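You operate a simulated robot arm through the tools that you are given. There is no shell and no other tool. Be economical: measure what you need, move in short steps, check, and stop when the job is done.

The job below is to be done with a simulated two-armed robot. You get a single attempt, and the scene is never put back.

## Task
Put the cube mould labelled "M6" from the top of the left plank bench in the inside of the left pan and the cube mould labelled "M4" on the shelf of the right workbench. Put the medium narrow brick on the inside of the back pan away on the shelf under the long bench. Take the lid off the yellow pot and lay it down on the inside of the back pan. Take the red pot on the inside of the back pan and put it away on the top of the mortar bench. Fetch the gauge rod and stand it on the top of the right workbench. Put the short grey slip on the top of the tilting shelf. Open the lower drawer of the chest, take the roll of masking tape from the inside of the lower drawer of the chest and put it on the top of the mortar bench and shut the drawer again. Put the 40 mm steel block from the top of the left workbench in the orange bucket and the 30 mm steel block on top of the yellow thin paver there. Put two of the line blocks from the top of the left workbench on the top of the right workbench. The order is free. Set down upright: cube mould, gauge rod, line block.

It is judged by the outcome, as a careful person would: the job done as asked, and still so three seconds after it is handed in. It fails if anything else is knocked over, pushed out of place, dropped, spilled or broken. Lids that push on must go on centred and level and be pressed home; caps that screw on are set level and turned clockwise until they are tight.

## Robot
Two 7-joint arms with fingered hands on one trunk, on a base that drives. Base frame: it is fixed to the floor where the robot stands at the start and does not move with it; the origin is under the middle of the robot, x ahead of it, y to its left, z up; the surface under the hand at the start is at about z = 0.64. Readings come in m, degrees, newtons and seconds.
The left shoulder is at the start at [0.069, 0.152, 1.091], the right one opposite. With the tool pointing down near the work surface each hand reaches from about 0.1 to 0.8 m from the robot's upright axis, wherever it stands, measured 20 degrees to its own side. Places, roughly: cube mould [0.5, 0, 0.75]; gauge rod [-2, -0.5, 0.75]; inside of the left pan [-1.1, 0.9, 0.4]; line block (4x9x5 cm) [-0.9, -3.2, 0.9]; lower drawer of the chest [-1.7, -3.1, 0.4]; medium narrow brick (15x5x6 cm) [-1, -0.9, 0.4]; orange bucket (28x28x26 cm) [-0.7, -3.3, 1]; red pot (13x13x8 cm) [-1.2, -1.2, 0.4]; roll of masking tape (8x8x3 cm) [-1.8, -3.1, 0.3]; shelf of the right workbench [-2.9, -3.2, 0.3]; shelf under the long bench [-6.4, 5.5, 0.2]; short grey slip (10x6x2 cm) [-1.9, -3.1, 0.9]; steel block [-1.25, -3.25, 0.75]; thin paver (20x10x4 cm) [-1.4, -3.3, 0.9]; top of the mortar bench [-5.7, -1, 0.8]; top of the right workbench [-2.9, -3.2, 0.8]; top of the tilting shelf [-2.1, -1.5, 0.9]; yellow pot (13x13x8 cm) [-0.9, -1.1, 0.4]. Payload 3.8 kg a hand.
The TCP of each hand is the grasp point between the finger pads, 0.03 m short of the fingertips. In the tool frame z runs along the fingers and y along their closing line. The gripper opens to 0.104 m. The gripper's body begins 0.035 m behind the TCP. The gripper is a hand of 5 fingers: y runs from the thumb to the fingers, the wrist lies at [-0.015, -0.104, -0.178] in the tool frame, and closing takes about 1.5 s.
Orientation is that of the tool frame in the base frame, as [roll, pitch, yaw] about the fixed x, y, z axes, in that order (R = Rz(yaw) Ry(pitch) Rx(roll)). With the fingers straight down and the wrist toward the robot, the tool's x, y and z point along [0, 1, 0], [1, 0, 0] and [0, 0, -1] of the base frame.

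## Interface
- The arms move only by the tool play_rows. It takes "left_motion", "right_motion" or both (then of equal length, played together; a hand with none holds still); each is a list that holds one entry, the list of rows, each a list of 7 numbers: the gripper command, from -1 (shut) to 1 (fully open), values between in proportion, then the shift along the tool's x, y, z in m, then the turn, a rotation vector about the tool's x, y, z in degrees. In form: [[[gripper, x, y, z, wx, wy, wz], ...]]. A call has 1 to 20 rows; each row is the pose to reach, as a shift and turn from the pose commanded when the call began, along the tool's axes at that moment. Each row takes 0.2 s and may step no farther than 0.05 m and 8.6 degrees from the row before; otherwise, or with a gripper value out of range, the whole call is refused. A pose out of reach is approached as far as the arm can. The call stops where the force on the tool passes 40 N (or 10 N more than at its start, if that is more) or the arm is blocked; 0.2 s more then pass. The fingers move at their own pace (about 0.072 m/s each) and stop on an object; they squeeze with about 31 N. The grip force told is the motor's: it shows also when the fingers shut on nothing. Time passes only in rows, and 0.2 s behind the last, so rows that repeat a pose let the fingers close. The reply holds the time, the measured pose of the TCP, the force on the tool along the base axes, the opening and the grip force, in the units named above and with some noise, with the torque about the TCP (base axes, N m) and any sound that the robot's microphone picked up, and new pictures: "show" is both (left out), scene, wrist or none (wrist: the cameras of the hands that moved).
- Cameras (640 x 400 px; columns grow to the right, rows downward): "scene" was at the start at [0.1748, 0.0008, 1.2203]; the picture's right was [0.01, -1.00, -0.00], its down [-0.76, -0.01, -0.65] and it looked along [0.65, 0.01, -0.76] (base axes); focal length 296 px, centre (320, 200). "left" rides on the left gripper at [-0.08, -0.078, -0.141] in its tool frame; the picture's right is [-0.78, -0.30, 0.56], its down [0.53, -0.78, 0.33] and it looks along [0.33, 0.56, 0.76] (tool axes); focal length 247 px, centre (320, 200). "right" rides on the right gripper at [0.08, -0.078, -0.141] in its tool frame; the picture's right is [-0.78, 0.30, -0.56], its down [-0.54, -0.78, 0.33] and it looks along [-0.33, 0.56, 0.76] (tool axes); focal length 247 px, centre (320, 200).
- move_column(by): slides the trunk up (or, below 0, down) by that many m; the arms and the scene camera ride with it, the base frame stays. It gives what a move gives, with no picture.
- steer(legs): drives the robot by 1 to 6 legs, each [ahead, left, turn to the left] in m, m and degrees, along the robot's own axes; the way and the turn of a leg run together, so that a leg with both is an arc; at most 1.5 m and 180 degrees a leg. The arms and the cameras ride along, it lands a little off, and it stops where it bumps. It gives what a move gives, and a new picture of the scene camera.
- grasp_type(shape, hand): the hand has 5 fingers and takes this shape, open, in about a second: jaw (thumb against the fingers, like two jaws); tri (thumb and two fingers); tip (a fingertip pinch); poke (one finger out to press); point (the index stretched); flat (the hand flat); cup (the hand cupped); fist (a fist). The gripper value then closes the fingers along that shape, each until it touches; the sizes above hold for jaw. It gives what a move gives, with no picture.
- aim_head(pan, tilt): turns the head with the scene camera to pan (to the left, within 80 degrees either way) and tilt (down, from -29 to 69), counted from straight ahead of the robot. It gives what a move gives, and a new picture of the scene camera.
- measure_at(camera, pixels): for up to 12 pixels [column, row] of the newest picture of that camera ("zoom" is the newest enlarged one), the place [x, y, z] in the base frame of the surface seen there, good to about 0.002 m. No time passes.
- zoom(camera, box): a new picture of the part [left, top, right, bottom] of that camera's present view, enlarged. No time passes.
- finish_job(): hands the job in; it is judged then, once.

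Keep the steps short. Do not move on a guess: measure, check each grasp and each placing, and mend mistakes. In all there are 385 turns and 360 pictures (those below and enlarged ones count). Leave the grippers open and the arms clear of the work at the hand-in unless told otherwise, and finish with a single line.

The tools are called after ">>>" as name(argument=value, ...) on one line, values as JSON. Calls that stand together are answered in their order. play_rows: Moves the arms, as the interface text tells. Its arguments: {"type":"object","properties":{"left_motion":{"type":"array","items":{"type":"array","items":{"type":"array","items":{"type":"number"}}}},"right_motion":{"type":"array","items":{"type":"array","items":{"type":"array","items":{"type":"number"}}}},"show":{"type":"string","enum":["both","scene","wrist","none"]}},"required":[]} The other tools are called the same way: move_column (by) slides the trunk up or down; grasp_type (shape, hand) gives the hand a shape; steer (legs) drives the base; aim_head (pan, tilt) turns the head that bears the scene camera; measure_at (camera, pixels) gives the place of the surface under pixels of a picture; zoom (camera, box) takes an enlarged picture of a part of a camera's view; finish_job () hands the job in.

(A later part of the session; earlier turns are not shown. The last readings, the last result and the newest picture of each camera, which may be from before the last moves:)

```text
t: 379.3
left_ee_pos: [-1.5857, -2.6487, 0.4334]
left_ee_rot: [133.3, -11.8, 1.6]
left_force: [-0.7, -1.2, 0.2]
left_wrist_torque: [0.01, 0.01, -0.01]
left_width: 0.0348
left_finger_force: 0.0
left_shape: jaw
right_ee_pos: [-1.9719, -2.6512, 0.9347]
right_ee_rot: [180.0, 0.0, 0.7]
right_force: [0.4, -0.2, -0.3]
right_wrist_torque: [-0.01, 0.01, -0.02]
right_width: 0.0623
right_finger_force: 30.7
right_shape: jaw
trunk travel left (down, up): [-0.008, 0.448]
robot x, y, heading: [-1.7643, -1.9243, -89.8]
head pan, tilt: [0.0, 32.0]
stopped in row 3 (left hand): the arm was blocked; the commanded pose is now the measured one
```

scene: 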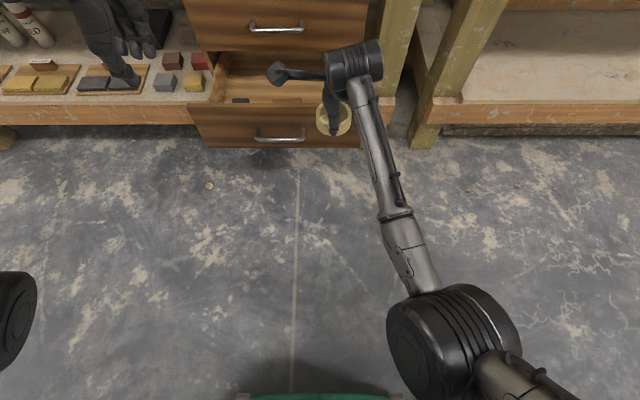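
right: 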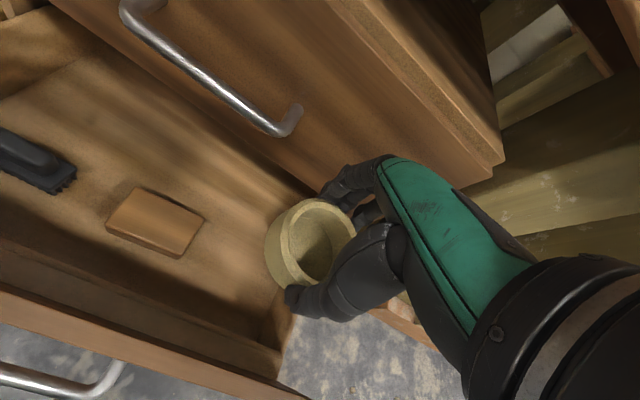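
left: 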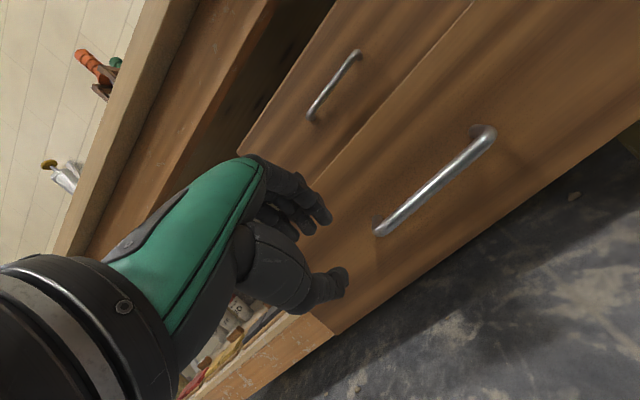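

The arm is in a poor branch for gripping, but the hand is well placed to push: fingertips face the drawer front just left of the handle. I shut the fingers and push by driving slowly ahead.

>>> play_rows(left_motion=[[[-1, 0, 0, 0, 0, 0, 0], [-1, 0, 0, 0, 0, 0, 0], [-1, 0, 0, 0, 0, 0, 0]]], show="none")

>>> steer(legs=[[0.15, 0, 0]])

```text
t: 380.1
left_ee_pos: [-1.5881, -2.6498, 0.4355]
left_ee_rot: [133.5, -11.9, 1.6]
left_force: [-0.2, 0.0, 0.9]
left_wrist_torque: [0.01, -0.04, 0.0]
left_width: 0.0003
left_finger_force: 31.1
left_shape: jaw
right_ee_pos: [-1.9704, -2.6515, 0.9348]
right_ee_rot: [179.8, 0.0, 0.7]
right_force: [0.3, 0.3, -1.8]
right_wrist_torque: [-0.02, 0.05, 0.0]
right_width: 0.0624
right_finger_force: 31.4
right_shape: jaw
trunk travel left (down, up): [-0.008, 0.448]
robot x, y, heading: [-1.767, -1.9188, -90.1]
head pan, tilt: [0.0, 32.0]
```

```text
t: 381.5
left_ee_pos: [-1.5854, -2.7954, 0.4338]
left_ee_rot: [133.5, -11.9, 1.8]
left_force: [-1.0, 0.5, -0.3]
left_wrist_torque: [0.04, 0.01, 0.03]
left_width: 0.0001
left_finger_force: 31.1
left_shape: jaw
right_ee_pos: [-1.9696, -2.7971, 0.9347]
right_ee_rot: [180.0, 0.0, 0.8]
right_force: [-0.5, -1.0, -1.0]
right_wrist_torque: [0.01, 0.01, -0.01]
right_width: 0.0621
right_finger_force: 30.9
right_shape: jaw
trunk travel left (down, up): [-0.008, 0.448]
robot x, y, heading: [-1.7653, -2.0684, -89.9]
head pan, tilt: [0.0, 32.0]
```

scene: 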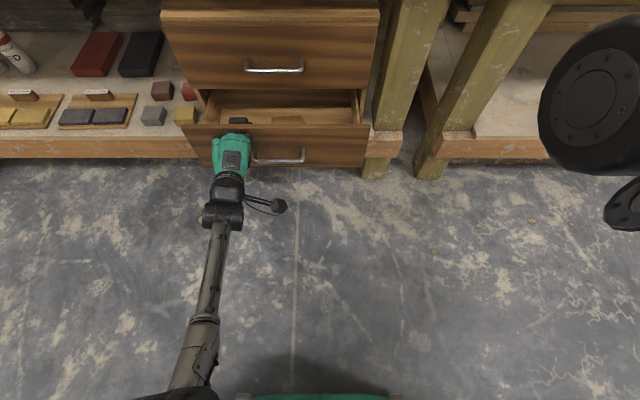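

The drawer is moving in. I raise the right hand before it reaches over the bench, then push on.

>>> play_rows(right_motion=[[[-1, -0.01, 0, -0.04, 0, 0, 0], [-1, -0.02, 0, -0.08, 0, 0, 0], [-1, -0.03, 0, -0.12, 0, 0, 0]]], show="none")

>>> steer(legs=[[0.11, 0, 0]])

>>> measure_at(camera="scene", pixels=[[330, 180], [330, 170], [280, 190], [330, 115], [200, 180]])

```text
t: 382.3
left_ee_pos: [-1.5858, -2.7949, 0.4363]
left_ee_rot: [133.2, -11.8, 1.8]
left_force: [0.1, 0.6, 0.4]
left_wrist_torque: [0.0, 0.01, -0.01]
left_width: 0.0
left_finger_force: 31.1
left_shape: jaw
right_ee_pos: [-2.0011, -2.7952, 1.0597]
right_ee_rot: [179.9, 0.1, 0.8]
right_force: [-0.1, 0.0, -1.0]
right_wrist_torque: [-0.02, 0.02, 0.01]
right_width: 0.0618
right_finger_force: 30.5
right_shape: jaw
trunk travel left (down, up): [-0.008, 0.448]
robot x, y, heading: [-1.7637, -2.0667, -89.9]
head pan, tilt: [0.0, 32.0]
```

```text
t: 383.5
left_ee_pos: [-1.5872, -2.9084, 0.4335]
left_ee_rot: [133.6, -11.9, 1.7]
left_force: [-0.3, -0.2, -0.6]
left_wrist_torque: [-0.02, 0.01, 0.0]
left_width: 0.0
left_finger_force: 30.5
left_shape: jaw
right_ee_pos: [-2.0014, -2.9085, 1.0577]
right_ee_rot: [-179.9, 0.1, 0.6]
right_force: [0.1, -0.3, -1.9]
right_wrist_torque: [0.03, 0.01, 0.0]
right_width: 0.0622
right_finger_force: 31.2
right_shape: jaw
trunk travel left (down, up): [-0.008, 0.448]
robot x, y, heading: [-1.76, -2.1827, -90.3]
head pan, tilt: [0.0, 32.0]
```

scene: 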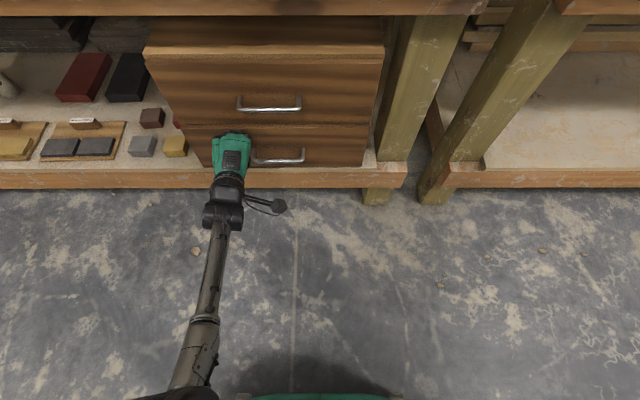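

```text
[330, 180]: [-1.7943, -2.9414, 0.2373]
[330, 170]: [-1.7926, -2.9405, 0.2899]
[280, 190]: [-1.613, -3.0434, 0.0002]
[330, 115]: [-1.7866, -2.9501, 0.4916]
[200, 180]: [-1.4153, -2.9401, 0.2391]
```

>>> measure_at(camera="scene", pixels=[[330, 150], [330, 140], [350, 145], [300, 140], [330, 105], [275, 160], [270, 107]])

>>> steer(legs=[[0.02, 0, 0]])

```text
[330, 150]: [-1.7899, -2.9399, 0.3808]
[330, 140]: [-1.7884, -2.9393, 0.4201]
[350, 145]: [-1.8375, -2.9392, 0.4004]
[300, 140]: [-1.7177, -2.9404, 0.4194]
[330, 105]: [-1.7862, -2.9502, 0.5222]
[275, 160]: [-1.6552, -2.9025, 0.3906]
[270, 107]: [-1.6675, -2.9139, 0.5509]
```

```text
t: 384.4
left_ee_pos: [-1.5847, -2.9225, 0.4302]
left_ee_rot: [133.9, -11.8, 1.7]
left_force: [-0.6, 7.7, 0.8]
left_wrist_torque: [-0.03, -0.02, 0.09]
left_width: 0.0001
left_finger_force: 30.9
left_shape: jaw
right_ee_pos: [-1.9994, -2.927, 1.0587]
right_ee_rot: [179.8, 0.0, 0.9]
right_force: [-0.1, -0.5, -1.0]
right_wrist_torque: [0.01, -0.02, 0.01]
right_width: 0.0621
right_finger_force: 30.4
right_shape: jaw
trunk travel left (down, up): [-0.008, 0.448]
robot x, y, heading: [-1.7627, -2.1973, -89.9]
head pan, tilt: [0.0, 32.0]
stopped in leg 1: the force on the tool passed its limit at 47 N (the readings are from after the stop); the commanded pose is now the measured one
```

scene: 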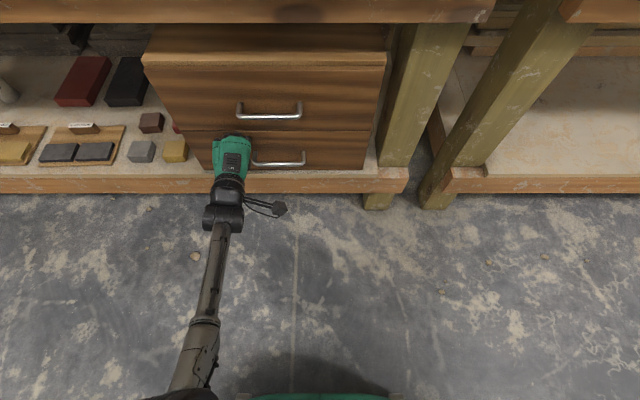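

Now the drawer is pushed home (force rose at the stop). I check it is flush.

>>> measure_at(camera="scene", pixels=[[330, 150], [350, 145], [300, 145], [330, 105]])

>>> steer(legs=[[-0.3, 0, 0]])

```text
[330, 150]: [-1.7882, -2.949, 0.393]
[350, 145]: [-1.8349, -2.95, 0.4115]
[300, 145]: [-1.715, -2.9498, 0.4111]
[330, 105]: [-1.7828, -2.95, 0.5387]
```

```text
t: 386.5
left_ee_pos: [-1.5881, -2.6257, 0.4334]
left_ee_rot: [133.8, -11.8, 1.4]
left_force: [0.0, -0.1, -0.2]
left_wrist_torque: [0.01, 0.01, 0.04]
left_width: 0.0
left_finger_force: 30.2
left_shape: jaw
right_ee_pos: [-2.0026, -2.6274, 1.0586]
right_ee_rot: [179.9, -0.1, 0.6]
right_force: [0.0, -0.3, 0.0]
right_wrist_torque: [0.01, 0.0, 0.01]
right_width: 0.0623
right_finger_force: 30.7
right_shape: jaw
trunk travel left (down, up): [-0.008, 0.448]
robot x, y, heading: [-1.7625, -1.9007, -90.2]
head pan, tilt: [0.0, 32.0]
```

scene: 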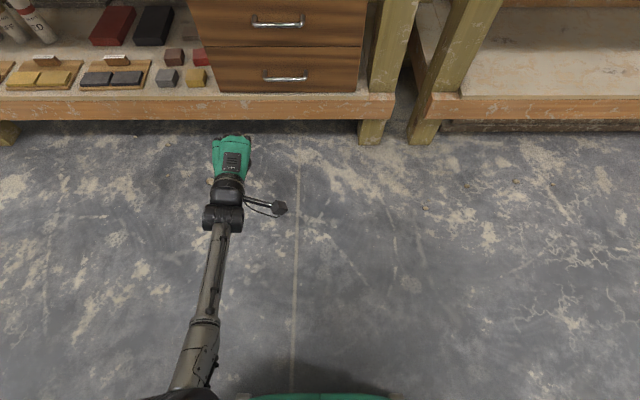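

The drawer is shut flush (y −2.949 = upper drawer −2.950). Next the red pot. I raise the trunk and bring the left hand back to a normal pose.

>>> move_column(by=0.2)

>>> play_rows(left_motion=[[[-0.5, 0.01, 0.02, -0.02, 5, 2, 0], [0, 0.02, 0.04, -0.05, 10, 4, 0], [0, 0.03, 0.05, -0.08, 16, 6, 0], [0, 0.04, 0.06, -0.11, 22, 8, 0], [0, 0.05, 0.07, -0.14, 28, 10, 0], [0, 0.05, 0.07, -0.17, 34, 11, 0], [0, 0.05, 0.07, -0.2, 40, 12, 0], [0, 0.05, 0.07, -0.23, 46, 12, 0]]], show="none")

```text
t: 388.6
left_ee_pos: [-1.5878, -2.6426, 0.7086]
left_ee_rot: [127.9, -11.6, 2.8]
left_force: [0.0, 0.5, 0.6]
left_wrist_torque: [0.0, 0.0, 0.0]
left_width: 0.0001
left_finger_force: 31.2
left_shape: jaw
right_ee_pos: [-2.0022, -2.5715, 1.3488]
right_ee_rot: [172.8, 0.1, 0.7]
right_force: [-0.8, 0.1, -1.7]
right_wrist_torque: [0.0, -0.01, 0.05]
right_width: 0.062
right_finger_force: 31.6
right_shape: jaw
trunk travel left (down, up): [-0.208, 0.248]
robot x, y, heading: [-1.7663, -1.9018, -90.0]
head pan, tilt: [0.0, 32.0]
```

```text
t: 390.4
left_ee_pos: [-1.5674, -2.5084, 0.918]
left_ee_rot: [171.5, -23.7, 10.3]
left_force: [-0.4, 0.6, -0.2]
left_wrist_torque: [0.0, -0.02, 0.01]
left_width: 0.0519
left_finger_force: 0.0
left_shape: jaw
right_ee_pos: [-2.001, -2.5713, 1.3516]
right_ee_rot: [172.7, 0.1, 0.6]
right_force: [0.5, -0.3, -0.7]
right_wrist_torque: [-0.01, 0.0, 0.03]
right_width: 0.0624
right_finger_force: 30.9
right_shape: jaw
trunk travel left (down, up): [-0.208, 0.248]
robot x, y, heading: [-1.7634, -1.9017, -90.0]
head pan, tilt: [0.0, 32.0]
```

I fix the left hand's orientation and lower the right hand to a carrying height.

>>> play_rows(left_motion=[[[0, 0.01, 0.02, 0, 2, -5, 2], [0, 0.02, 0.03, 0, 4, -10, 4], [0, 0.03, 0.04, 0, 6, -15, 6], [0, 0.03, 0.05, 0, 8, -20, 8], [0, 0.03, 0.06, 0, 8.5, -23.7, 10]]], right_motion=[[[-1, 0, 0.01, 0.045, 2, 0, 0], [-1, 0, 0.01, 0.09, 4, 0, 0], [-1, 0, 0.01, 0.135, 6, 0, 0], [-1, 0, 0.01, 0.18, 7, 0, 0], [-1, 0, 0.01, 0.22, 7, 0, 0]]], show="none")

>>> aim_head(pan=70, tilt=25)

```text
t: 391.6
left_ee_pos: [-1.5514, -2.5602, 0.9303]
left_ee_rot: [-177.0, 1.7, -2.4]
left_force: [0.0, 1.0, 0.2]
left_wrist_torque: [0.0, 0.02, -0.02]
left_width: 0.0517
left_finger_force: 0.1
left_shape: jaw
right_ee_pos: [-1.9993, -2.6079, 1.1365]
right_ee_rot: [179.8, 0.2, 0.7]
right_force: [0.1, -0.3, -1.7]
right_wrist_torque: [0.0, -0.01, 0.03]
right_width: 0.0619
right_finger_force: 30.7
right_shape: jaw
trunk travel left (down, up): [-0.208, 0.248]
robot x, y, heading: [-1.764, -1.9011, -90.2]
head pan, tilt: [0.0, 32.0]
```

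```text
t: 393.0
left_ee_pos: [-1.5503, -2.5605, 0.931]
left_ee_rot: [-177.1, 1.6, -2.2]
left_force: [0.3, 0.0, -0.2]
left_wrist_torque: [-0.01, -0.01, 0.0]
left_width: 0.052
left_finger_force: 0.1
left_shape: jaw
right_ee_pos: [-1.9995, -2.607, 1.1367]
right_ee_rot: [179.7, 0.0, 0.6]
right_force: [-0.3, -0.5, -0.1]
right_wrist_torque: [-0.02, -0.01, 0.04]
right_width: 0.0619
right_finger_force: 30.5
right_shape: jaw
trunk travel left (down, up): [-0.208, 0.248]
robot x, y, heading: [-1.7671, -1.9005, -90.3]
head pan, tilt: [70.0, 25.0]
```

scene: 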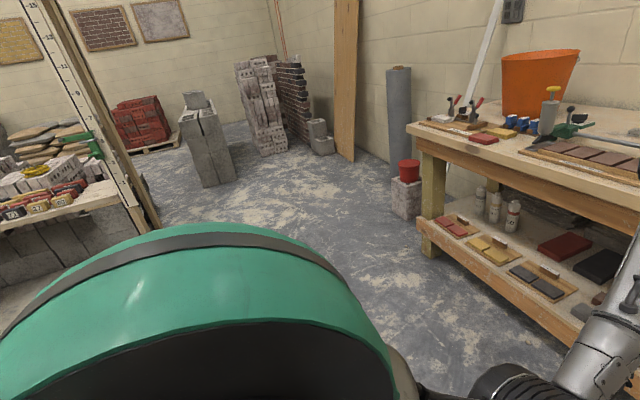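

I slide left to x≈−1.0, then turn to face the back pan from its south side.

>>> steer(legs=[[0, 0.74, 0], [0, 0, 90], [0, 0, 90]])

>>> aim_head(pan=5, tilt=40)

```text
t: 404.8
left_ee_pos: [-1.2497, -1.2467, 0.9298]
left_ee_rot: [-177.0, 1.6, 179.5]
left_force: [0.5, -0.6, 0.4]
left_wrist_torque: [0.01, 0.02, 0.03]
left_width: 0.0515
left_finger_force: 0.0
left_shape: jaw
right_ee_pos: [-0.8013, -1.1853, 1.1364]
right_ee_rot: [179.6, 0.1, -177.6]
right_force: [-0.6, 0.3, -1.0]
right_wrist_torque: [-0.03, 0.02, 0.0]
right_width: 0.0614
right_finger_force: 31.4
right_shape: jaw
trunk travel left (down, up): [-0.208, 0.248]
robot x, y, heading: [-1.0155, -1.8981, 91.8]
head pan, tilt: [70.0, 25.0]
```

scene: 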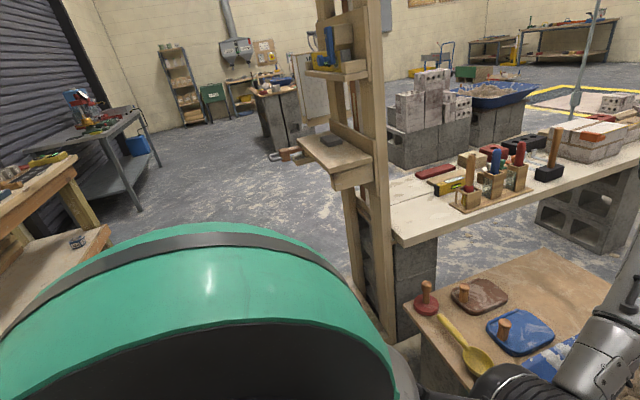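

```text
t: 406.1
left_ee_pos: [-1.2493, -1.247, 0.9312]
left_ee_rot: [-177.0, 1.6, 179.5]
left_force: [0.4, -1.2, -0.2]
left_wrist_torque: [0.0, 0.01, -0.03]
left_width: 0.0516
left_finger_force: 0.0
left_shape: jaw
right_ee_pos: [-0.8015, -1.186, 1.135]
right_ee_rot: [179.7, 0.0, -177.6]
right_force: [-0.7, 0.5, -0.1]
right_wrist_torque: [-0.01, 0.0, 0.02]
right_width: 0.0612
right_finger_force: 30.6
right_shape: jaw
trunk travel left (down, up): [-0.208, 0.248]
robot x, y, heading: [-1.013, -1.8984, 91.6]
head pan, tilt: [5.0, 40.0]
```

scene: 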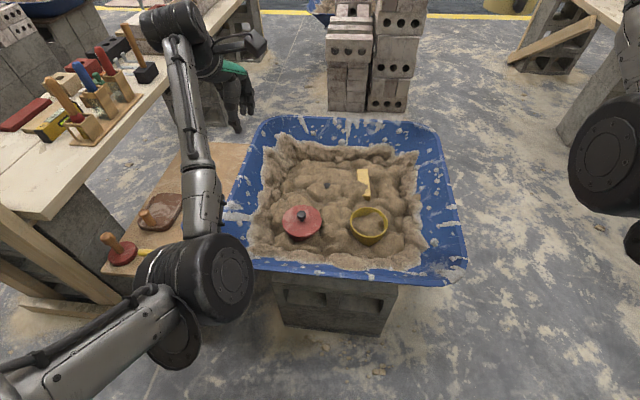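

From here I see the red pot (302,220), the open yellow pot and the brick. I zoom and measure the pots.

>>> zoom(camera="scene", box=[260, 150, 420, 260])

>>> measure_at(camera="zoom", pixels=[[168, 250], [164, 225], [95, 262], [240, 262], [168, 225], [155, 345], [355, 270], [510, 272], [430, 232], [435, 360], [435, 300], [435, 375]])

```text
3.64 times, centred on (340, 205) of scene
```

zoom: 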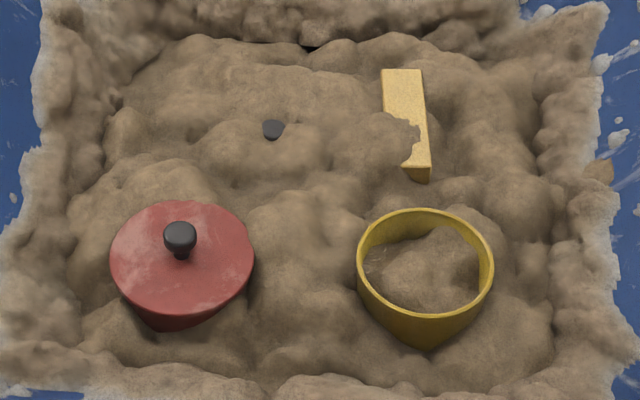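

```text
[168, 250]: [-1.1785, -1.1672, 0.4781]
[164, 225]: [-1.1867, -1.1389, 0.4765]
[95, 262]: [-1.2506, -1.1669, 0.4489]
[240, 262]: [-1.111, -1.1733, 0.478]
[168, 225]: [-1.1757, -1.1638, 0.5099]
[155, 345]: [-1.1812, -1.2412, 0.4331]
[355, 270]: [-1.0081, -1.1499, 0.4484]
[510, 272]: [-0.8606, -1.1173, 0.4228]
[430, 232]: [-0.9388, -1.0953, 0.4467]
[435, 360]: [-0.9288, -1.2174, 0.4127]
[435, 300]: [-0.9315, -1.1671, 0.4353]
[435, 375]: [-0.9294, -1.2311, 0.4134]
```

>>> measure_at(camera="zoom", pixels=[[360, 258], [491, 258], [425, 210], [428, 316], [366, 255], [484, 258], [113, 250], [252, 252], [180, 203], [180, 318], [181, 232], [370, 315]])

```text
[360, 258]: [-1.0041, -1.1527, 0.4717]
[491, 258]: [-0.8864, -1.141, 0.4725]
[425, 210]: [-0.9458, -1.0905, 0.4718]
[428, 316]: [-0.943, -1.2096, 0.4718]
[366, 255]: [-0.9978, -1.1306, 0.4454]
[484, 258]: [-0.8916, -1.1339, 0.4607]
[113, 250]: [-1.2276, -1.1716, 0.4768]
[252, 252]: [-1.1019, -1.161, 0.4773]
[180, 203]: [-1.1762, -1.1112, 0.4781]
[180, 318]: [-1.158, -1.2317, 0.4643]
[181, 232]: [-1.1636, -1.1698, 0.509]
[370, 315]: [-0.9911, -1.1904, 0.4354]
```

The pots are 12 cm across at the rim, wider than my grip. I'll try the red pot by its knob with a gentle squeeze. First lower the trunk a little and bring the left hand over the knob (−1.164,−1.170).

>>> steer(legs=[[0.08, 0, -1.5]])

>>> move_column(by=-0.1)

```text
t: 407.2
left_ee_pos: [-1.2346, -1.1635, 0.9314]
left_ee_rot: [-177.1, 1.6, 178.1]
left_force: [-1.2, 0.5, -0.5]
left_wrist_torque: [0.0, 0.02, 0.01]
left_width: 0.0517
left_finger_force: 0.0
left_shape: jaw
right_ee_pos: [-0.7854, -1.1128, 1.1362]
right_ee_rot: [179.7, 0.1, -179.1]
right_force: [-0.4, 0.9, -0.9]
right_wrist_torque: [-0.02, 0.01, 0.01]
right_width: 0.0615
right_finger_force: 30.9
right_shape: jaw
trunk travel left (down, up): [-0.208, 0.248]
robot x, y, heading: [-1.0175, -1.8195, 90.0]
head pan, tilt: [5.0, 40.0]
```

scene: 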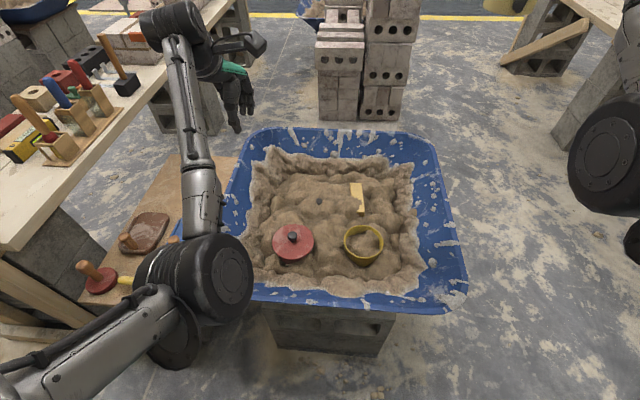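

```text
t: 408.5
left_ee_pos: [-1.2337, -1.1633, 0.8336]
left_ee_rot: [-177.2, 1.6, 178.0]
left_force: [0.2, -0.5, 0.3]
left_wrist_torque: [0.0, 0.0, 0.02]
left_width: 0.0518
left_finger_force: 0.1
left_shape: jaw
right_ee_pos: [-0.7859, -1.1144, 1.0379]
right_ee_rot: [179.6, 0.1, -179.1]
right_force: [-0.1, -0.9, -1.9]
right_wrist_torque: [0.01, 0.01, -0.01]
right_width: 0.0613
right_finger_force: 30.4
right_shape: jaw
trunk travel left (down, up): [-0.108, 0.348]
robot x, y, heading: [-1.0165, -1.8168, 90.0]
head pan, tilt: [5.0, 40.0]
```

I move over the knob and down to z≈0.60.

>>> play_rows(left_motion=[[[0, -0.035, -0.002, 0.02, -1.5, 1, 0], [0, -0.07, -0.0046, 0.045, -2.8, 1.6, -2], [0, -0.07, -0.0046, 0.09, -2.8, 1.6, -2], [0, -0.07, -0.0046, 0.135, -2.8, 1.6, -2], [0, -0.07, -0.0046, 0.18, -2.8, 1.6, -2], [0, -0.07, -0.0046, 0.22, -2.8, 1.6, -2], [0, -0.07, -0.0046, 0.235, -2.8, 1.6, -2]]], show="wrist")

```text
t: 410.1
left_ee_pos: [-1.1581, -1.1861, 0.5995]
left_ee_rot: [-179.8, -0.1, 180.0]
left_force: [0.6, -0.4, 0.2]
left_wrist_torque: [0.01, 0.01, 0.0]
left_width: 0.0519
left_finger_force: 0.0
left_shape: jaw
right_ee_pos: [-0.7848, -1.1115, 1.0368]
right_ee_rot: [179.8, 0.1, -179.1]
right_force: [0.7, 0.5, -0.3]
right_wrist_torque: [-0.01, 0.03, 0.02]
right_width: 0.0614
right_finger_force: 30.6
right_shape: jaw
trunk travel left (down, up): [-0.108, 0.348]
robot x, y, heading: [-1.0146, -1.8166, 90.3]
head pan, tilt: [5.0, 40.0]
```

left: 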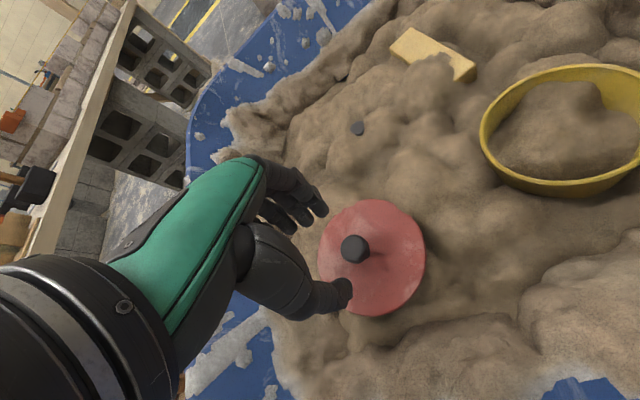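

>>> measure_at(camera="left", pixels=[[350, 246], [356, 250], [342, 248], [358, 238], [358, 262], [320, 262], [424, 262], [372, 200], [375, 315]])

```text
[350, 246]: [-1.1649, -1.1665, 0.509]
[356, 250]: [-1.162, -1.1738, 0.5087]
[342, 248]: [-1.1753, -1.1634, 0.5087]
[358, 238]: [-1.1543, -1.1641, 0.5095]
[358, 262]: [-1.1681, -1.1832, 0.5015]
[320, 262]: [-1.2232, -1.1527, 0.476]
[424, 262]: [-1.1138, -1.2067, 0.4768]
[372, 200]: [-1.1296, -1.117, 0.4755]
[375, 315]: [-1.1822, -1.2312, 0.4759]
```

I align (5 mm, 14 mm), descend to z≈0.515 and close only gently, watching the grip force.

>>> play_rows(left_motion=[[[0, 0.005, 0.014, 0, 0, 0, 0], [0, 0.005, 0.014, 0.03, 0, 0, 0], [0, 0.005, 0.014, 0.06, 0, 0, 0], [0, 0.005, 0.014, 0.08, 0, 0, 0], [-0.4, 0.005, 0.014, 0.083, 0, 0, 0], [-0.5, 0.005, 0.014, 0.083, 0, 0, 0], [-0.5, 0.005, 0.014, 0.083, 0, 0, 0]]], show="wrist")

```text
t: 411.7
left_ee_pos: [-1.1626, -1.1687, 0.5151]
left_ee_rot: [-179.8, -0.1, 179.9]
left_force: [0.4, -0.5, 0.5]
left_wrist_torque: [0.0, 0.02, 0.04]
left_width: 0.0263
left_finger_force: 0.0
left_shape: jaw
right_ee_pos: [-0.7859, -1.1123, 1.0364]
right_ee_rot: [179.9, 0.0, -179.2]
right_force: [1.5, -0.1, -0.9]
right_wrist_torque: [0.02, 0.01, -0.03]
right_width: 0.0611
right_finger_force: 30.9
right_shape: jaw
trunk travel left (down, up): [-0.108, 0.348]
robot x, y, heading: [-1.0122, -1.8264, 90.2]
head pan, tilt: [5.0, 40.0]
```

left: 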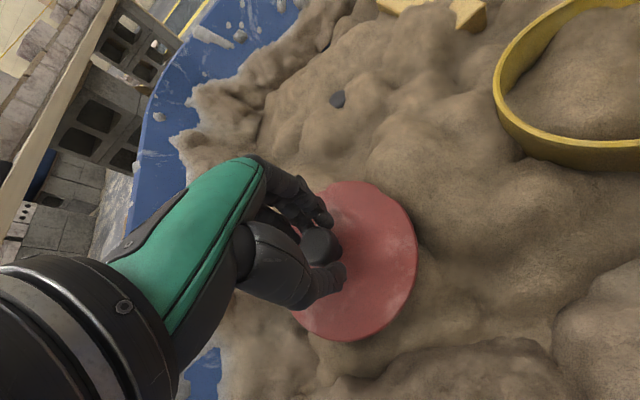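

The knob is between the fingers. I close a little more in steps.

>>> play_rows(left_motion=[[[-0.56, 0, 0, 0, 0, 0, 0], [-0.6, 0, 0, 0, 0, 0, 0], [-0.63, 0, 0, 0, 0, 0, 0], [-0.66, 0, 0, 0, 0, 0, 0]]], show="none")

```text
t: 412.7
left_ee_pos: [-1.1637, -1.168, 0.5136]
left_ee_rot: [-179.9, 0.0, -180.0]
left_force: [-0.5, -0.1, -0.6]
left_wrist_torque: [0.02, 0.0, -0.03]
left_width: 0.0186
left_finger_force: 0.1
left_shape: jaw
right_ee_pos: [-0.7853, -1.1115, 1.0369]
right_ee_rot: [179.8, 0.2, -179.0]
right_force: [1.2, 0.6, -1.6]
right_wrist_torque: [0.0, 0.01, -0.01]
right_width: 0.0611
right_finger_force: 30.7
right_shape: jaw
trunk travel left (down, up): [-0.108, 0.348]
robot x, y, heading: [-1.0152, -1.8195, 90.4]
head pan, tilt: [5.0, 40.0]
heard: snap
```

A snap: the red lid came loose at the lightest touch, so the pot cannot be lifted by its knob. New plan: carry the lid (left) and the tape (right) to the mortar bench now, then fetch the pot by its rim, and press the lid on again there. I grip the knob fully and lift the lid.

>>> play_rows(left_motion=[[[-1, 0, 0, 0, 0, 0, 0], [-1, 0, 0, 0, 0, 0, 0], [-1, 0, 0, 0, 0, 0, 0], [-1, 0, 0, -0.015, 0, 0, 0], [-1, 0, 0, -0.04, 0, 0, 0], [-1, 0, 0, -0.08, 0, 0, 0], [-1, 0, 0, -0.12, 0, 0, 0]]], show="both")

```text
t: 414.3
left_ee_pos: [-1.1636, -1.1678, 0.6359]
left_ee_rot: [-179.8, -0.1, 180.0]
left_force: [0.7, 0.0, 0.1]
left_wrist_torque: [-0.01, -0.02, -0.01]
left_width: 0.0174
left_finger_force: 31.2
left_shape: jaw
right_ee_pos: [-0.7854, -1.1135, 1.0362]
right_ee_rot: [179.7, 0.0, -179.2]
right_force: [0.3, -0.6, -0.3]
right_wrist_torque: [-0.01, 0.0, 0.01]
right_width: 0.0612
right_finger_force: 31.2
right_shape: jaw
trunk travel left (down, up): [-0.108, 0.348]
robot x, y, heading: [-1.0168, -1.8206, 90.0]
head pan, tilt: [5.0, 40.0]
```

scene: 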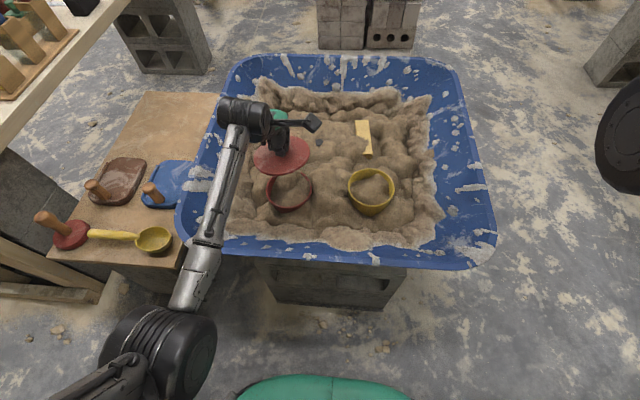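
left: 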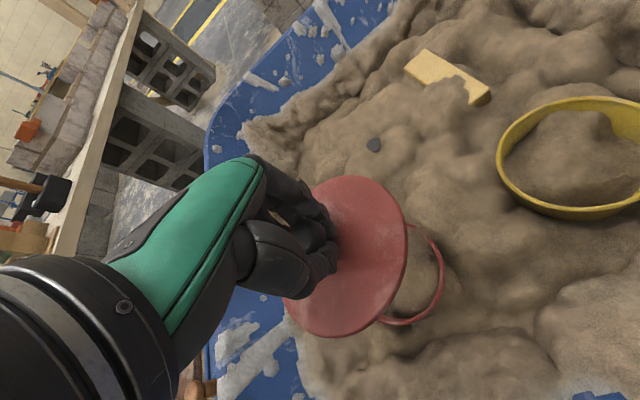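

I raise everything and drive west along the corridor toward the mortar bench.

>>> play_rows(left_motion=[[[-1, 0, 0, -0.04, 0, 0, 0], [-1, 0, 0, -0.08, 0, 0, 0], [-1, 0, 0, -0.12, 0, 0, 0], [-1, 0, 0, -0.16, 0, 0, 0]]], show="none")

>>> move_column(by=0.15)

>>> steer(legs=[[-0.42, 0, 0], [0, 0, 90], [1.5, 0, 0], [1.5, 0, 0], [0.3, 0, 0]])

>>> aim_head(pan=-30, tilt=25)

```text
t: 415.3
left_ee_pos: [-1.1626, -1.1714, 0.7974]
left_ee_rot: [-179.8, 0.0, 180.0]
left_force: [0.6, 0.6, -1.0]
left_wrist_torque: [-0.02, -0.02, 0.03]
left_width: 0.0173
left_finger_force: 29.9
left_shape: jaw
right_ee_pos: [-0.7854, -1.1138, 1.0355]
right_ee_rot: [179.8, 0.2, -179.1]
right_force: [-1.1, 0.4, -0.4]
right_wrist_torque: [0.02, 0.06, 0.03]
right_width: 0.0614
right_finger_force: 31.1
right_shape: jaw
trunk travel left (down, up): [-0.108, 0.348]
robot x, y, heading: [-1.0178, -1.8202, 90.2]
head pan, tilt: [5.0, 40.0]
```

```text
t: 417.1
left_ee_pos: [-1.1623, -1.1673, 0.9449]
left_ee_rot: [-179.9, 0.0, -180.0]
left_force: [0.3, 0.0, -0.6]
left_wrist_torque: [0.01, -0.02, -0.03]
left_width: 0.0172
left_finger_force: 30.9
left_shape: jaw
right_ee_pos: [-0.7845, -1.1123, 1.1854]
right_ee_rot: [179.8, 0.0, -179.1]
right_force: [-0.1, -0.1, -1.4]
right_wrist_torque: [0.0, -0.04, -0.02]
right_width: 0.0611
right_finger_force: 31.0
right_shape: jaw
trunk travel left (down, up): [-0.258, 0.198]
robot x, y, heading: [-1.0185, -1.819, 90.3]
head pan, tilt: [5.0, 40.0]
```

```text
t: 439.4
left_ee_pos: [-5.0101, -2.5554, 0.9465]
left_ee_rot: [180.0, -0.1, -87.1]
left_force: [-0.3, 0.1, -0.4]
left_wrist_torque: [0.03, 0.03, 0.02]
left_width: 0.0169
left_finger_force: 30.7
left_shape: jaw
right_ee_pos: [-5.084, -2.1801, 1.1873]
right_ee_rot: [179.8, 0.1, -86.2]
right_force: [0.4, 0.2, -1.1]
right_wrist_torque: [0.0, 0.01, 0.03]
right_width: 0.061
right_finger_force: 31.1
right_shape: jaw
trunk travel left (down, up): [-0.258, 0.198]
robot x, y, heading: [-4.3644, -2.3739, -176.8]
head pan, tilt: [5.0, 40.0]
```

scene: 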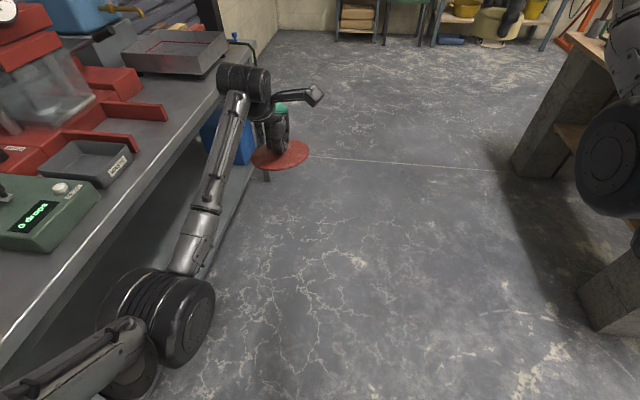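

```text
t: 440.4
left_ee_pos: [-5.011, -2.555, 0.9461]
left_ee_rot: [-179.8, 0.0, -87.0]
left_force: [0.0, 1.1, -0.6]
left_wrist_torque: [-0.01, 0.02, -0.01]
left_width: 0.017
left_finger_force: 31.2
left_shape: jaw
right_ee_pos: [-5.0835, -2.1811, 1.1872]
right_ee_rot: [179.7, 0.1, -86.1]
right_force: [0.0, -0.1, -0.9]
right_wrist_torque: [-0.03, 0.03, 0.03]
right_width: 0.0607
right_finger_force: 31.4
right_shape: jaw
trunk travel left (down, up): [-0.258, 0.198]
robot x, y, heading: [-4.3663, -2.3751, -177.1]
head pan, tilt: [-30.0, 25.0]
```

scene: 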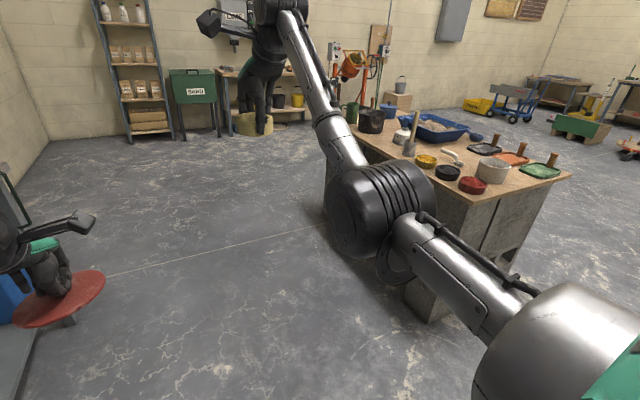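

The mortar bench is to my right with several things on it. I back off 0.35 m from it and slide right to face it from the east.

>>> steer(legs=[[-0.35, 0, -2.9], [0, -1.3, 0]])

>>> aim_head(pan=0, tilt=25)

```text
t: 448.7
left_ee_pos: [-4.6526, -1.251, 0.9463]
left_ee_rot: [-179.8, 0.1, -90.1]
left_force: [-0.1, 0.3, 0.1]
left_wrist_torque: [0.01, 0.05, 0.0]
left_width: 0.0168
left_finger_force: 31.0
left_shape: jaw
right_ee_pos: [-4.7069, -0.873, 1.1861]
right_ee_rot: [179.6, 0.1, -89.2]
right_force: [0.4, -0.7, -2.0]
right_wrist_torque: [0.0, 0.0, 0.01]
right_width: 0.0606
right_finger_force: 30.7
right_shape: jaw
trunk travel left (down, up): [-0.258, 0.198]
robot x, y, heading: [-3.9981, -1.1022, -180.2]
head pan, tilt: [-30.0, 25.0]
```

scene: 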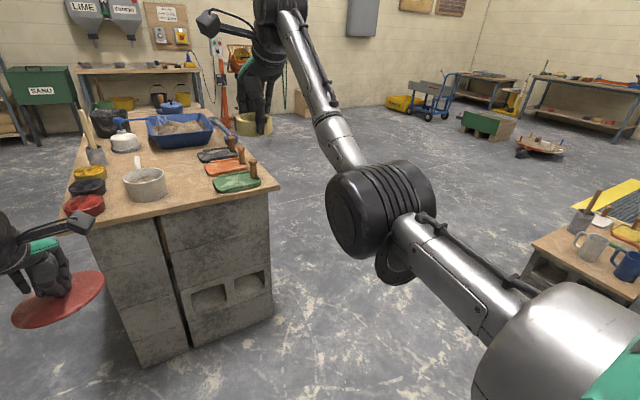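

```text
t: 449.6
left_ee_pos: [-4.6519, -1.2507, 0.944]
left_ee_rot: [-179.9, 0.1, -90.2]
left_force: [0.7, 0.5, 0.8]
left_wrist_torque: [0.02, 0.01, 0.02]
left_width: 0.0168
left_finger_force: 30.9
left_shape: jaw
right_ee_pos: [-4.7066, -0.8732, 1.1862]
right_ee_rot: [179.7, 0.0, -89.2]
right_force: [0.4, 0.0, -0.6]
right_wrist_torque: [0.03, 0.01, -0.03]
right_width: 0.0609
right_finger_force: 30.7
right_shape: jaw
trunk travel left (down, up): [-0.258, 0.198]
robot x, y, heading: [-3.9987, -1.108, -179.7]
head pan, tilt: [0.0, 25.0]
```

scene: 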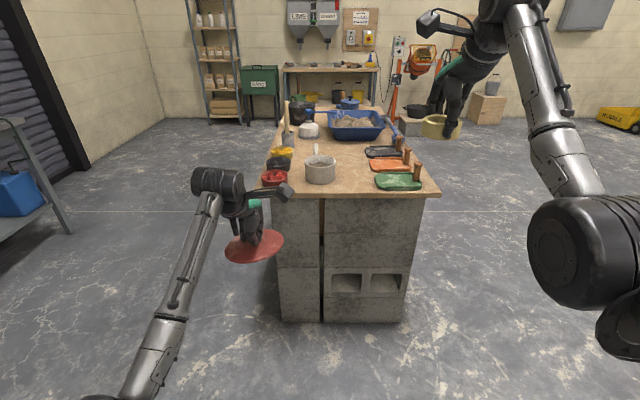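

I zoom on the bench top and measure free spots.

>>> zoom(camera="scene", box=[240, 80, 450, 215])

>>> measure_at(camera="zoom", pixels=[[90, 345], [590, 345], [350, 340], [350, 260], [330, 210], [420, 270], [150, 330], [240, 310], [480, 320], [200, 185], [180, 260], [350, 300]])

```text
2.96 times, centred on (345, 148) of scene
```

zoom: 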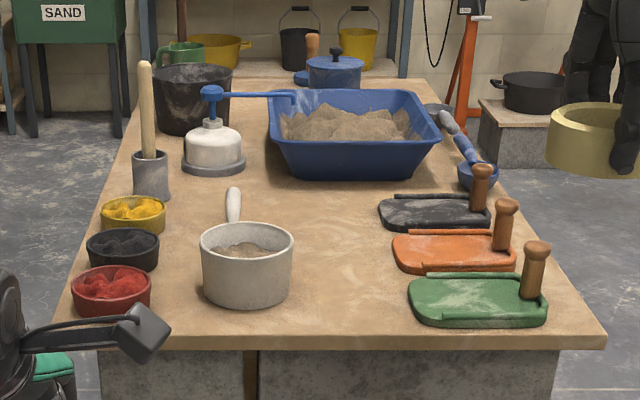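

```text
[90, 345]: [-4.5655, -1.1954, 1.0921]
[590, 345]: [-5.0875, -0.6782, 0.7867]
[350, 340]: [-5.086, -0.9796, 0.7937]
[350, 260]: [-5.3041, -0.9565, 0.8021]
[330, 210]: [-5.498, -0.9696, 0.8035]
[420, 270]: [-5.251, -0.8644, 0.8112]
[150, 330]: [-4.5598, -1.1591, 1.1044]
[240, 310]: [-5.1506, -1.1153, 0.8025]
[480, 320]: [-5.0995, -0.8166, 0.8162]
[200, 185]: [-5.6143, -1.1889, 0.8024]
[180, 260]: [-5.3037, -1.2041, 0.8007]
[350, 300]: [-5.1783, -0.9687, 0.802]
```

Bench top z=0.80, front edge x≈−5.09; a free strip lies around y −1.04…−0.89. Tape will go to (−5.50,−1.02), the lid waits at (−5.36,−1.0), the pot later at (−5.18,−0.96). I raise/retract the left hand first (there is a tall stick on the left), then drive up.

>>> play_rows(left_motion=[[[-1, 0, -0.02, -0.045, 0, 0, 0], [-1, 0, -0.04, -0.09, 0, 0, 0], [-1, 0, -0.07, -0.13, 0, 0, 0], [-1, 0.02, -0.1, -0.165, 0, 0, 0], [-1, 0.04, -0.13, -0.2, 0, 0, 0], [-1, 0.06, -0.16, -0.22, 0, 0, 0]]], show="none")

>>> steer(legs=[[0.75, 0.09, 0]])

>>> aim_head(pan=-8, tilt=48)

```text
refused: row 4 steps farther than a row can; nothing moved
```

```text
t: 453.8
left_ee_pos: [-5.4151, -1.3291, 0.9454]
left_ee_rot: [-179.8, 0.0, -90.8]
left_force: [0.1, -0.3, -1.2]
left_wrist_torque: [-0.02, 0.01, -0.03]
left_width: 0.0168
left_finger_force: 30.8
left_shape: jaw
right_ee_pos: [-5.463, -0.9503, 1.1868]
right_ee_rot: [179.7, 0.1, -89.9]
right_force: [-0.6, -0.5, -0.9]
right_wrist_torque: [-0.02, -0.02, 0.01]
right_width: 0.0608
right_finger_force: 31.1
right_shape: jaw
trunk travel left (down, up): [-0.258, 0.198]
robot x, y, heading: [-4.7565, -1.1946, 179.4]
head pan, tilt: [0.0, 25.0]
```

scene: 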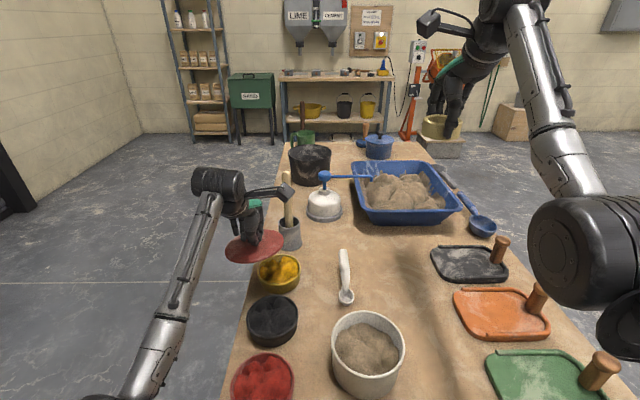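

```text
t: 454.6
left_ee_pos: [-5.4138, -1.3296, 0.9464]
left_ee_rot: [-179.8, 0.0, -90.8]
left_force: [1.0, -0.2, -1.2]
left_wrist_torque: [0.01, -0.01, -0.01]
left_width: 0.017
left_finger_force: 31.1
left_shape: jaw
right_ee_pos: [-5.4646, -0.9494, 1.1857]
right_ee_rot: [179.6, 0.1, -89.9]
right_force: [-0.5, 0.4, -1.0]
right_wrist_torque: [0.01, -0.02, -0.02]
right_width: 0.0609
right_finger_force: 31.2
right_shape: jaw
trunk travel left (down, up): [-0.258, 0.198]
robot x, y, heading: [-4.7625, -1.1944, 179.5]
head pan, tilt: [-8.0, 48.0]
```

scene: 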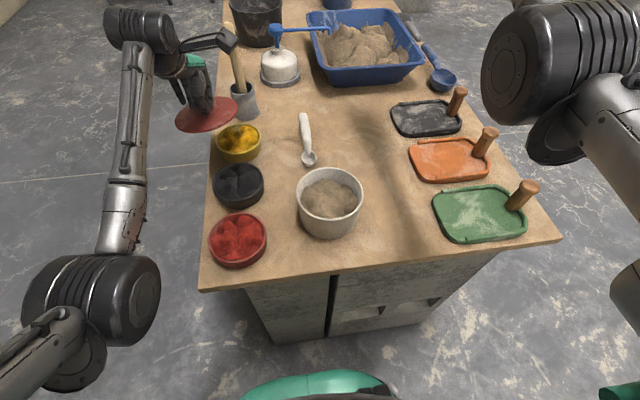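

The first call was refused, yet the drive went well: lid is just beside the stick without touching. I raise the left hand straight up now.

>>> play_rows(left_motion=[[[-1, 0.01, 0, -0.03, 0, 0, 0], [-1, 0.015, 0, -0.07, 0, 0, 0], [-1, 0.015, 0, -0.11, 0, 0, 0], [-1, 0.015, 0, -0.15, 0, 0, 0], [-1, 0.015, -0.03, -0.18, 0, 0, 0], [-1, 0.015, -0.07, -0.2, 0, 0, 0]]], show="none")

>>> measure_at(camera="scene", pixels=[[363, 195], [360, 235], [433, 205], [410, 150], [390, 115], [305, 160], [303, 115], [350, 130], [380, 230], [380, 255], [350, 95], [280, 80]])

```text
t: 456.0
left_ee_pos: [-5.3427, -1.3435, 1.1458]
left_ee_rot: [-179.7, -0.1, -90.9]
left_force: [-0.4, 1.0, -0.8]
left_wrist_torque: [0.0, 0.0, -0.01]
left_width: 0.017
left_finger_force: 31.0
left_shape: jaw
right_ee_pos: [-5.463, -0.9506, 1.1871]
right_ee_rot: [179.7, 0.1, -89.8]
right_force: [0.1, 0.4, -1.0]
right_wrist_torque: [-0.02, 0.02, 0.03]
right_width: 0.0609
right_finger_force: 31.0
right_shape: jaw
trunk travel left (down, up): [-0.258, 0.198]
robot x, y, heading: [-4.7617, -1.1928, 179.4]
head pan, tilt: [-8.0, 48.0]
```

```text
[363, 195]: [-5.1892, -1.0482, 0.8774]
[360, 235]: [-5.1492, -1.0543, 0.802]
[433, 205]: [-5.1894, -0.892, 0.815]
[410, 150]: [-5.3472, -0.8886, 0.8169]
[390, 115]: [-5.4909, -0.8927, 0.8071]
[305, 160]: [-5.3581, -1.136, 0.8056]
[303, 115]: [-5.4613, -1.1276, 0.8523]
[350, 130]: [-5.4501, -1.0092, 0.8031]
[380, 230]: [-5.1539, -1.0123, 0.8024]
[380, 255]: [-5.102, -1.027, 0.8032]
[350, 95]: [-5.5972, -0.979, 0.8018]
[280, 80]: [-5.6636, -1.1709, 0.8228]
```

The strip is free there. I lower the tape at about (−5.48,−0.95) to z≈0.86, then gently.

>>> play_rows(right_motion=[[[-1, 0, 0.008, 0.04, 0, 0, 0], [-1, 0, 0.017, 0.08, 0, 0, 0], [-1, 0, 0.017, 0.12, 0, 0, 0], [-1, 0, 0.017, 0.16, 0, 0, 0], [-1, 0, 0.017, 0.2, 0, 0, 0], [-1, 0, 0.017, 0.24, 0, 0, 0], [-1, 0, 0.017, 0.28, 0, 0, 0], [-1, 0, 0.017, 0.315, 0, 0, 0], [-1, 0, 0.017, 0.33, 0, 0, 0], [-1, 0, 0.017, 0.337, 0, 0, 0], [-1, 0, 0.017, 0.343, 0, 0, 0], [-1, 0, 0.017, 0.348, 0, 0, 0]]], show="wrist")

```text
t: 458.6
left_ee_pos: [-5.3439, -1.3427, 1.1458]
left_ee_rot: [-179.9, 0.0, -90.8]
left_force: [-0.2, -0.3, -1.3]
left_wrist_torque: [0.01, 0.0, 0.0]
left_width: 0.0166
left_finger_force: 31.2
left_shape: jaw
right_ee_pos: [-5.4829, -0.9488, 0.8412]
right_ee_rot: [179.7, 0.1, -89.9]
right_force: [0.6, -0.6, -0.5]
right_wrist_torque: [0.0, -0.02, -0.03]
right_width: 0.0605
right_finger_force: 31.0
right_shape: jaw
trunk travel left (down, up): [-0.258, 0.198]
robot x, y, heading: [-4.758, -1.1926, 179.2]
head pan, tilt: [-8.0, 48.0]
```

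right: 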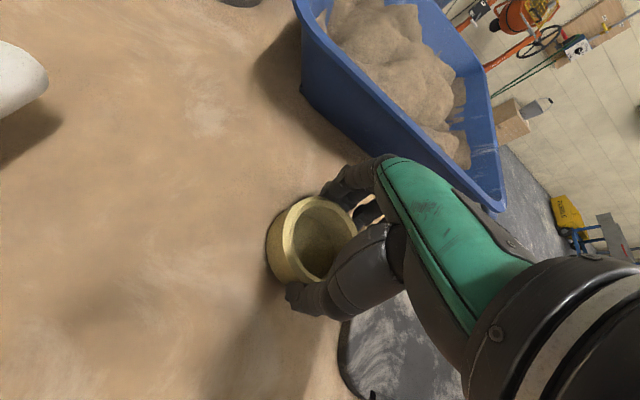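

>>> play_rows(right_motion=[[[-1, 0, 0, 0.003, 0, 0, 0], [-1, 0, 0, 0.006, 0, 0, 0], [-1, 0, 0, 0.008, 0, 0, 0], [0, 0, 0, 0.006, 0, 0, 0], [0.6, 0, 0, 0.006, 0, 0, 0], [0.8, 0, 0, 0.006, 0, 0, 0], [0.8, 0, 0, 0.006, 0, 0, 0], [0.8, 0, 0, -0.03, 0, 0, 0], [0.8, 0, 0, -0.07, 0, 0, 0], [0.8, 0, 0, -0.11, 0, 0, 0], [0.8, 0, -0.02, -0.15, 0, 0, 0], [0.8, 0, -0.05, -0.18, 0, 0, 0], [0.8, 0, -0.08, -0.21, 0, 0, 0]]], show="wrist")

```text
t: 461.4
left_ee_pos: [-5.3435, -1.3429, 1.1462]
left_ee_rot: [-179.9, 0.0, -90.8]
left_force: [0.7, -0.4, 0.3]
left_wrist_torque: [-0.01, 0.04, 0.02]
left_width: 0.0169
left_finger_force: 31.3
left_shape: jaw
right_ee_pos: [-5.3995, -0.949, 1.0482]
right_ee_rot: [179.7, 0.0, -89.9]
right_force: [0.6, 0.1, -0.1]
right_wrist_torque: [-0.01, 0.0, 0.0]
right_width: 0.0934
right_finger_force: 0.2
right_shape: jaw
trunk travel left (down, up): [-0.258, 0.198]
robot x, y, heading: [-4.7597, -1.1894, 179.6]
head pan, tilt: [-8.0, 48.0]
```

right: 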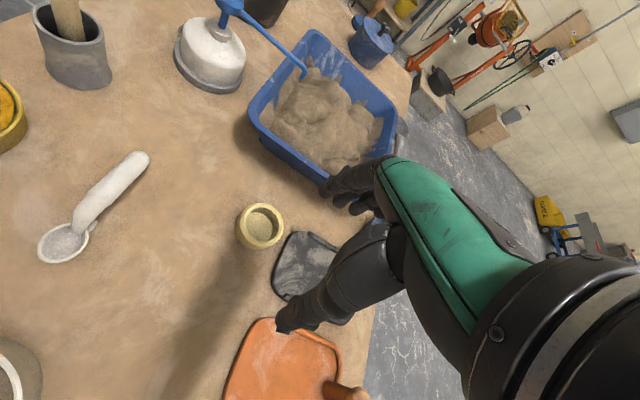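

The tape lies on the mortar bench. Now the lid: I slide right 0.3 m so the left hand comes over the strip.

>>> steer(legs=[[0, -0.32, 0]])

>>> zoom(camera="left", box=[0, 0, 640, 400])

>>> measure_at(camera="left", pixels=[[300, 320], [350, 190], [400, 230], [350, 330], [385, 290]])

```text
t: 463.5
left_ee_pos: [-5.3412, -1.0387, 1.1452]
left_ee_rot: [-179.8, 0.0, -90.5]
left_force: [0.5, -0.4, -0.5]
left_wrist_torque: [0.02, -0.01, 0.03]
left_width: 0.0172
left_finger_force: 31.0
left_shape: jaw
right_ee_pos: [-5.3998, -0.6428, 1.047]
right_ee_rot: [179.6, 0.1, -89.6]
right_force: [0.9, 0.0, 0.0]
right_wrist_torque: [0.01, 0.0, 0.04]
right_width: 0.0936
right_finger_force: 0.1
right_shape: jaw
trunk travel left (down, up): [-0.258, 0.198]
robot x, y, heading: [-4.7561, -0.8847, 179.9]
head pan, tilt: [-8.0, 48.0]
```

scene: 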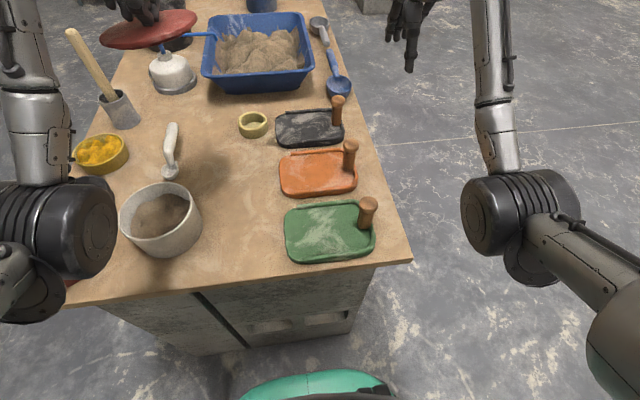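

```text
1.00 times, centred on (320, 200) of left (not enlarged: the box is as wide or as high as the picture)
```

zoom: 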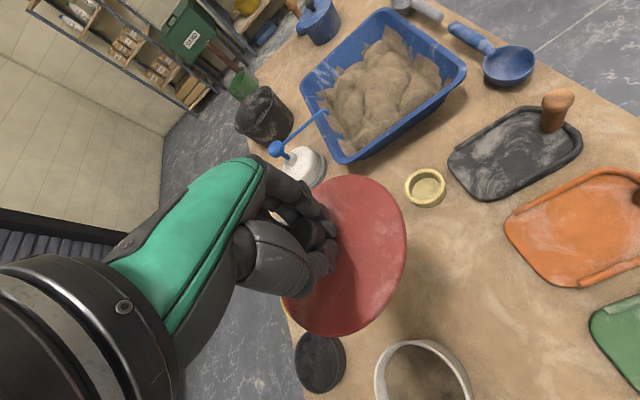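

```text
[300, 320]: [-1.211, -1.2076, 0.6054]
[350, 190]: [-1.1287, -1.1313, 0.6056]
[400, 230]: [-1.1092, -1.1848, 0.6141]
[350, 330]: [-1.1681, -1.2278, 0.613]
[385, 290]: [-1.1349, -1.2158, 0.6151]
```

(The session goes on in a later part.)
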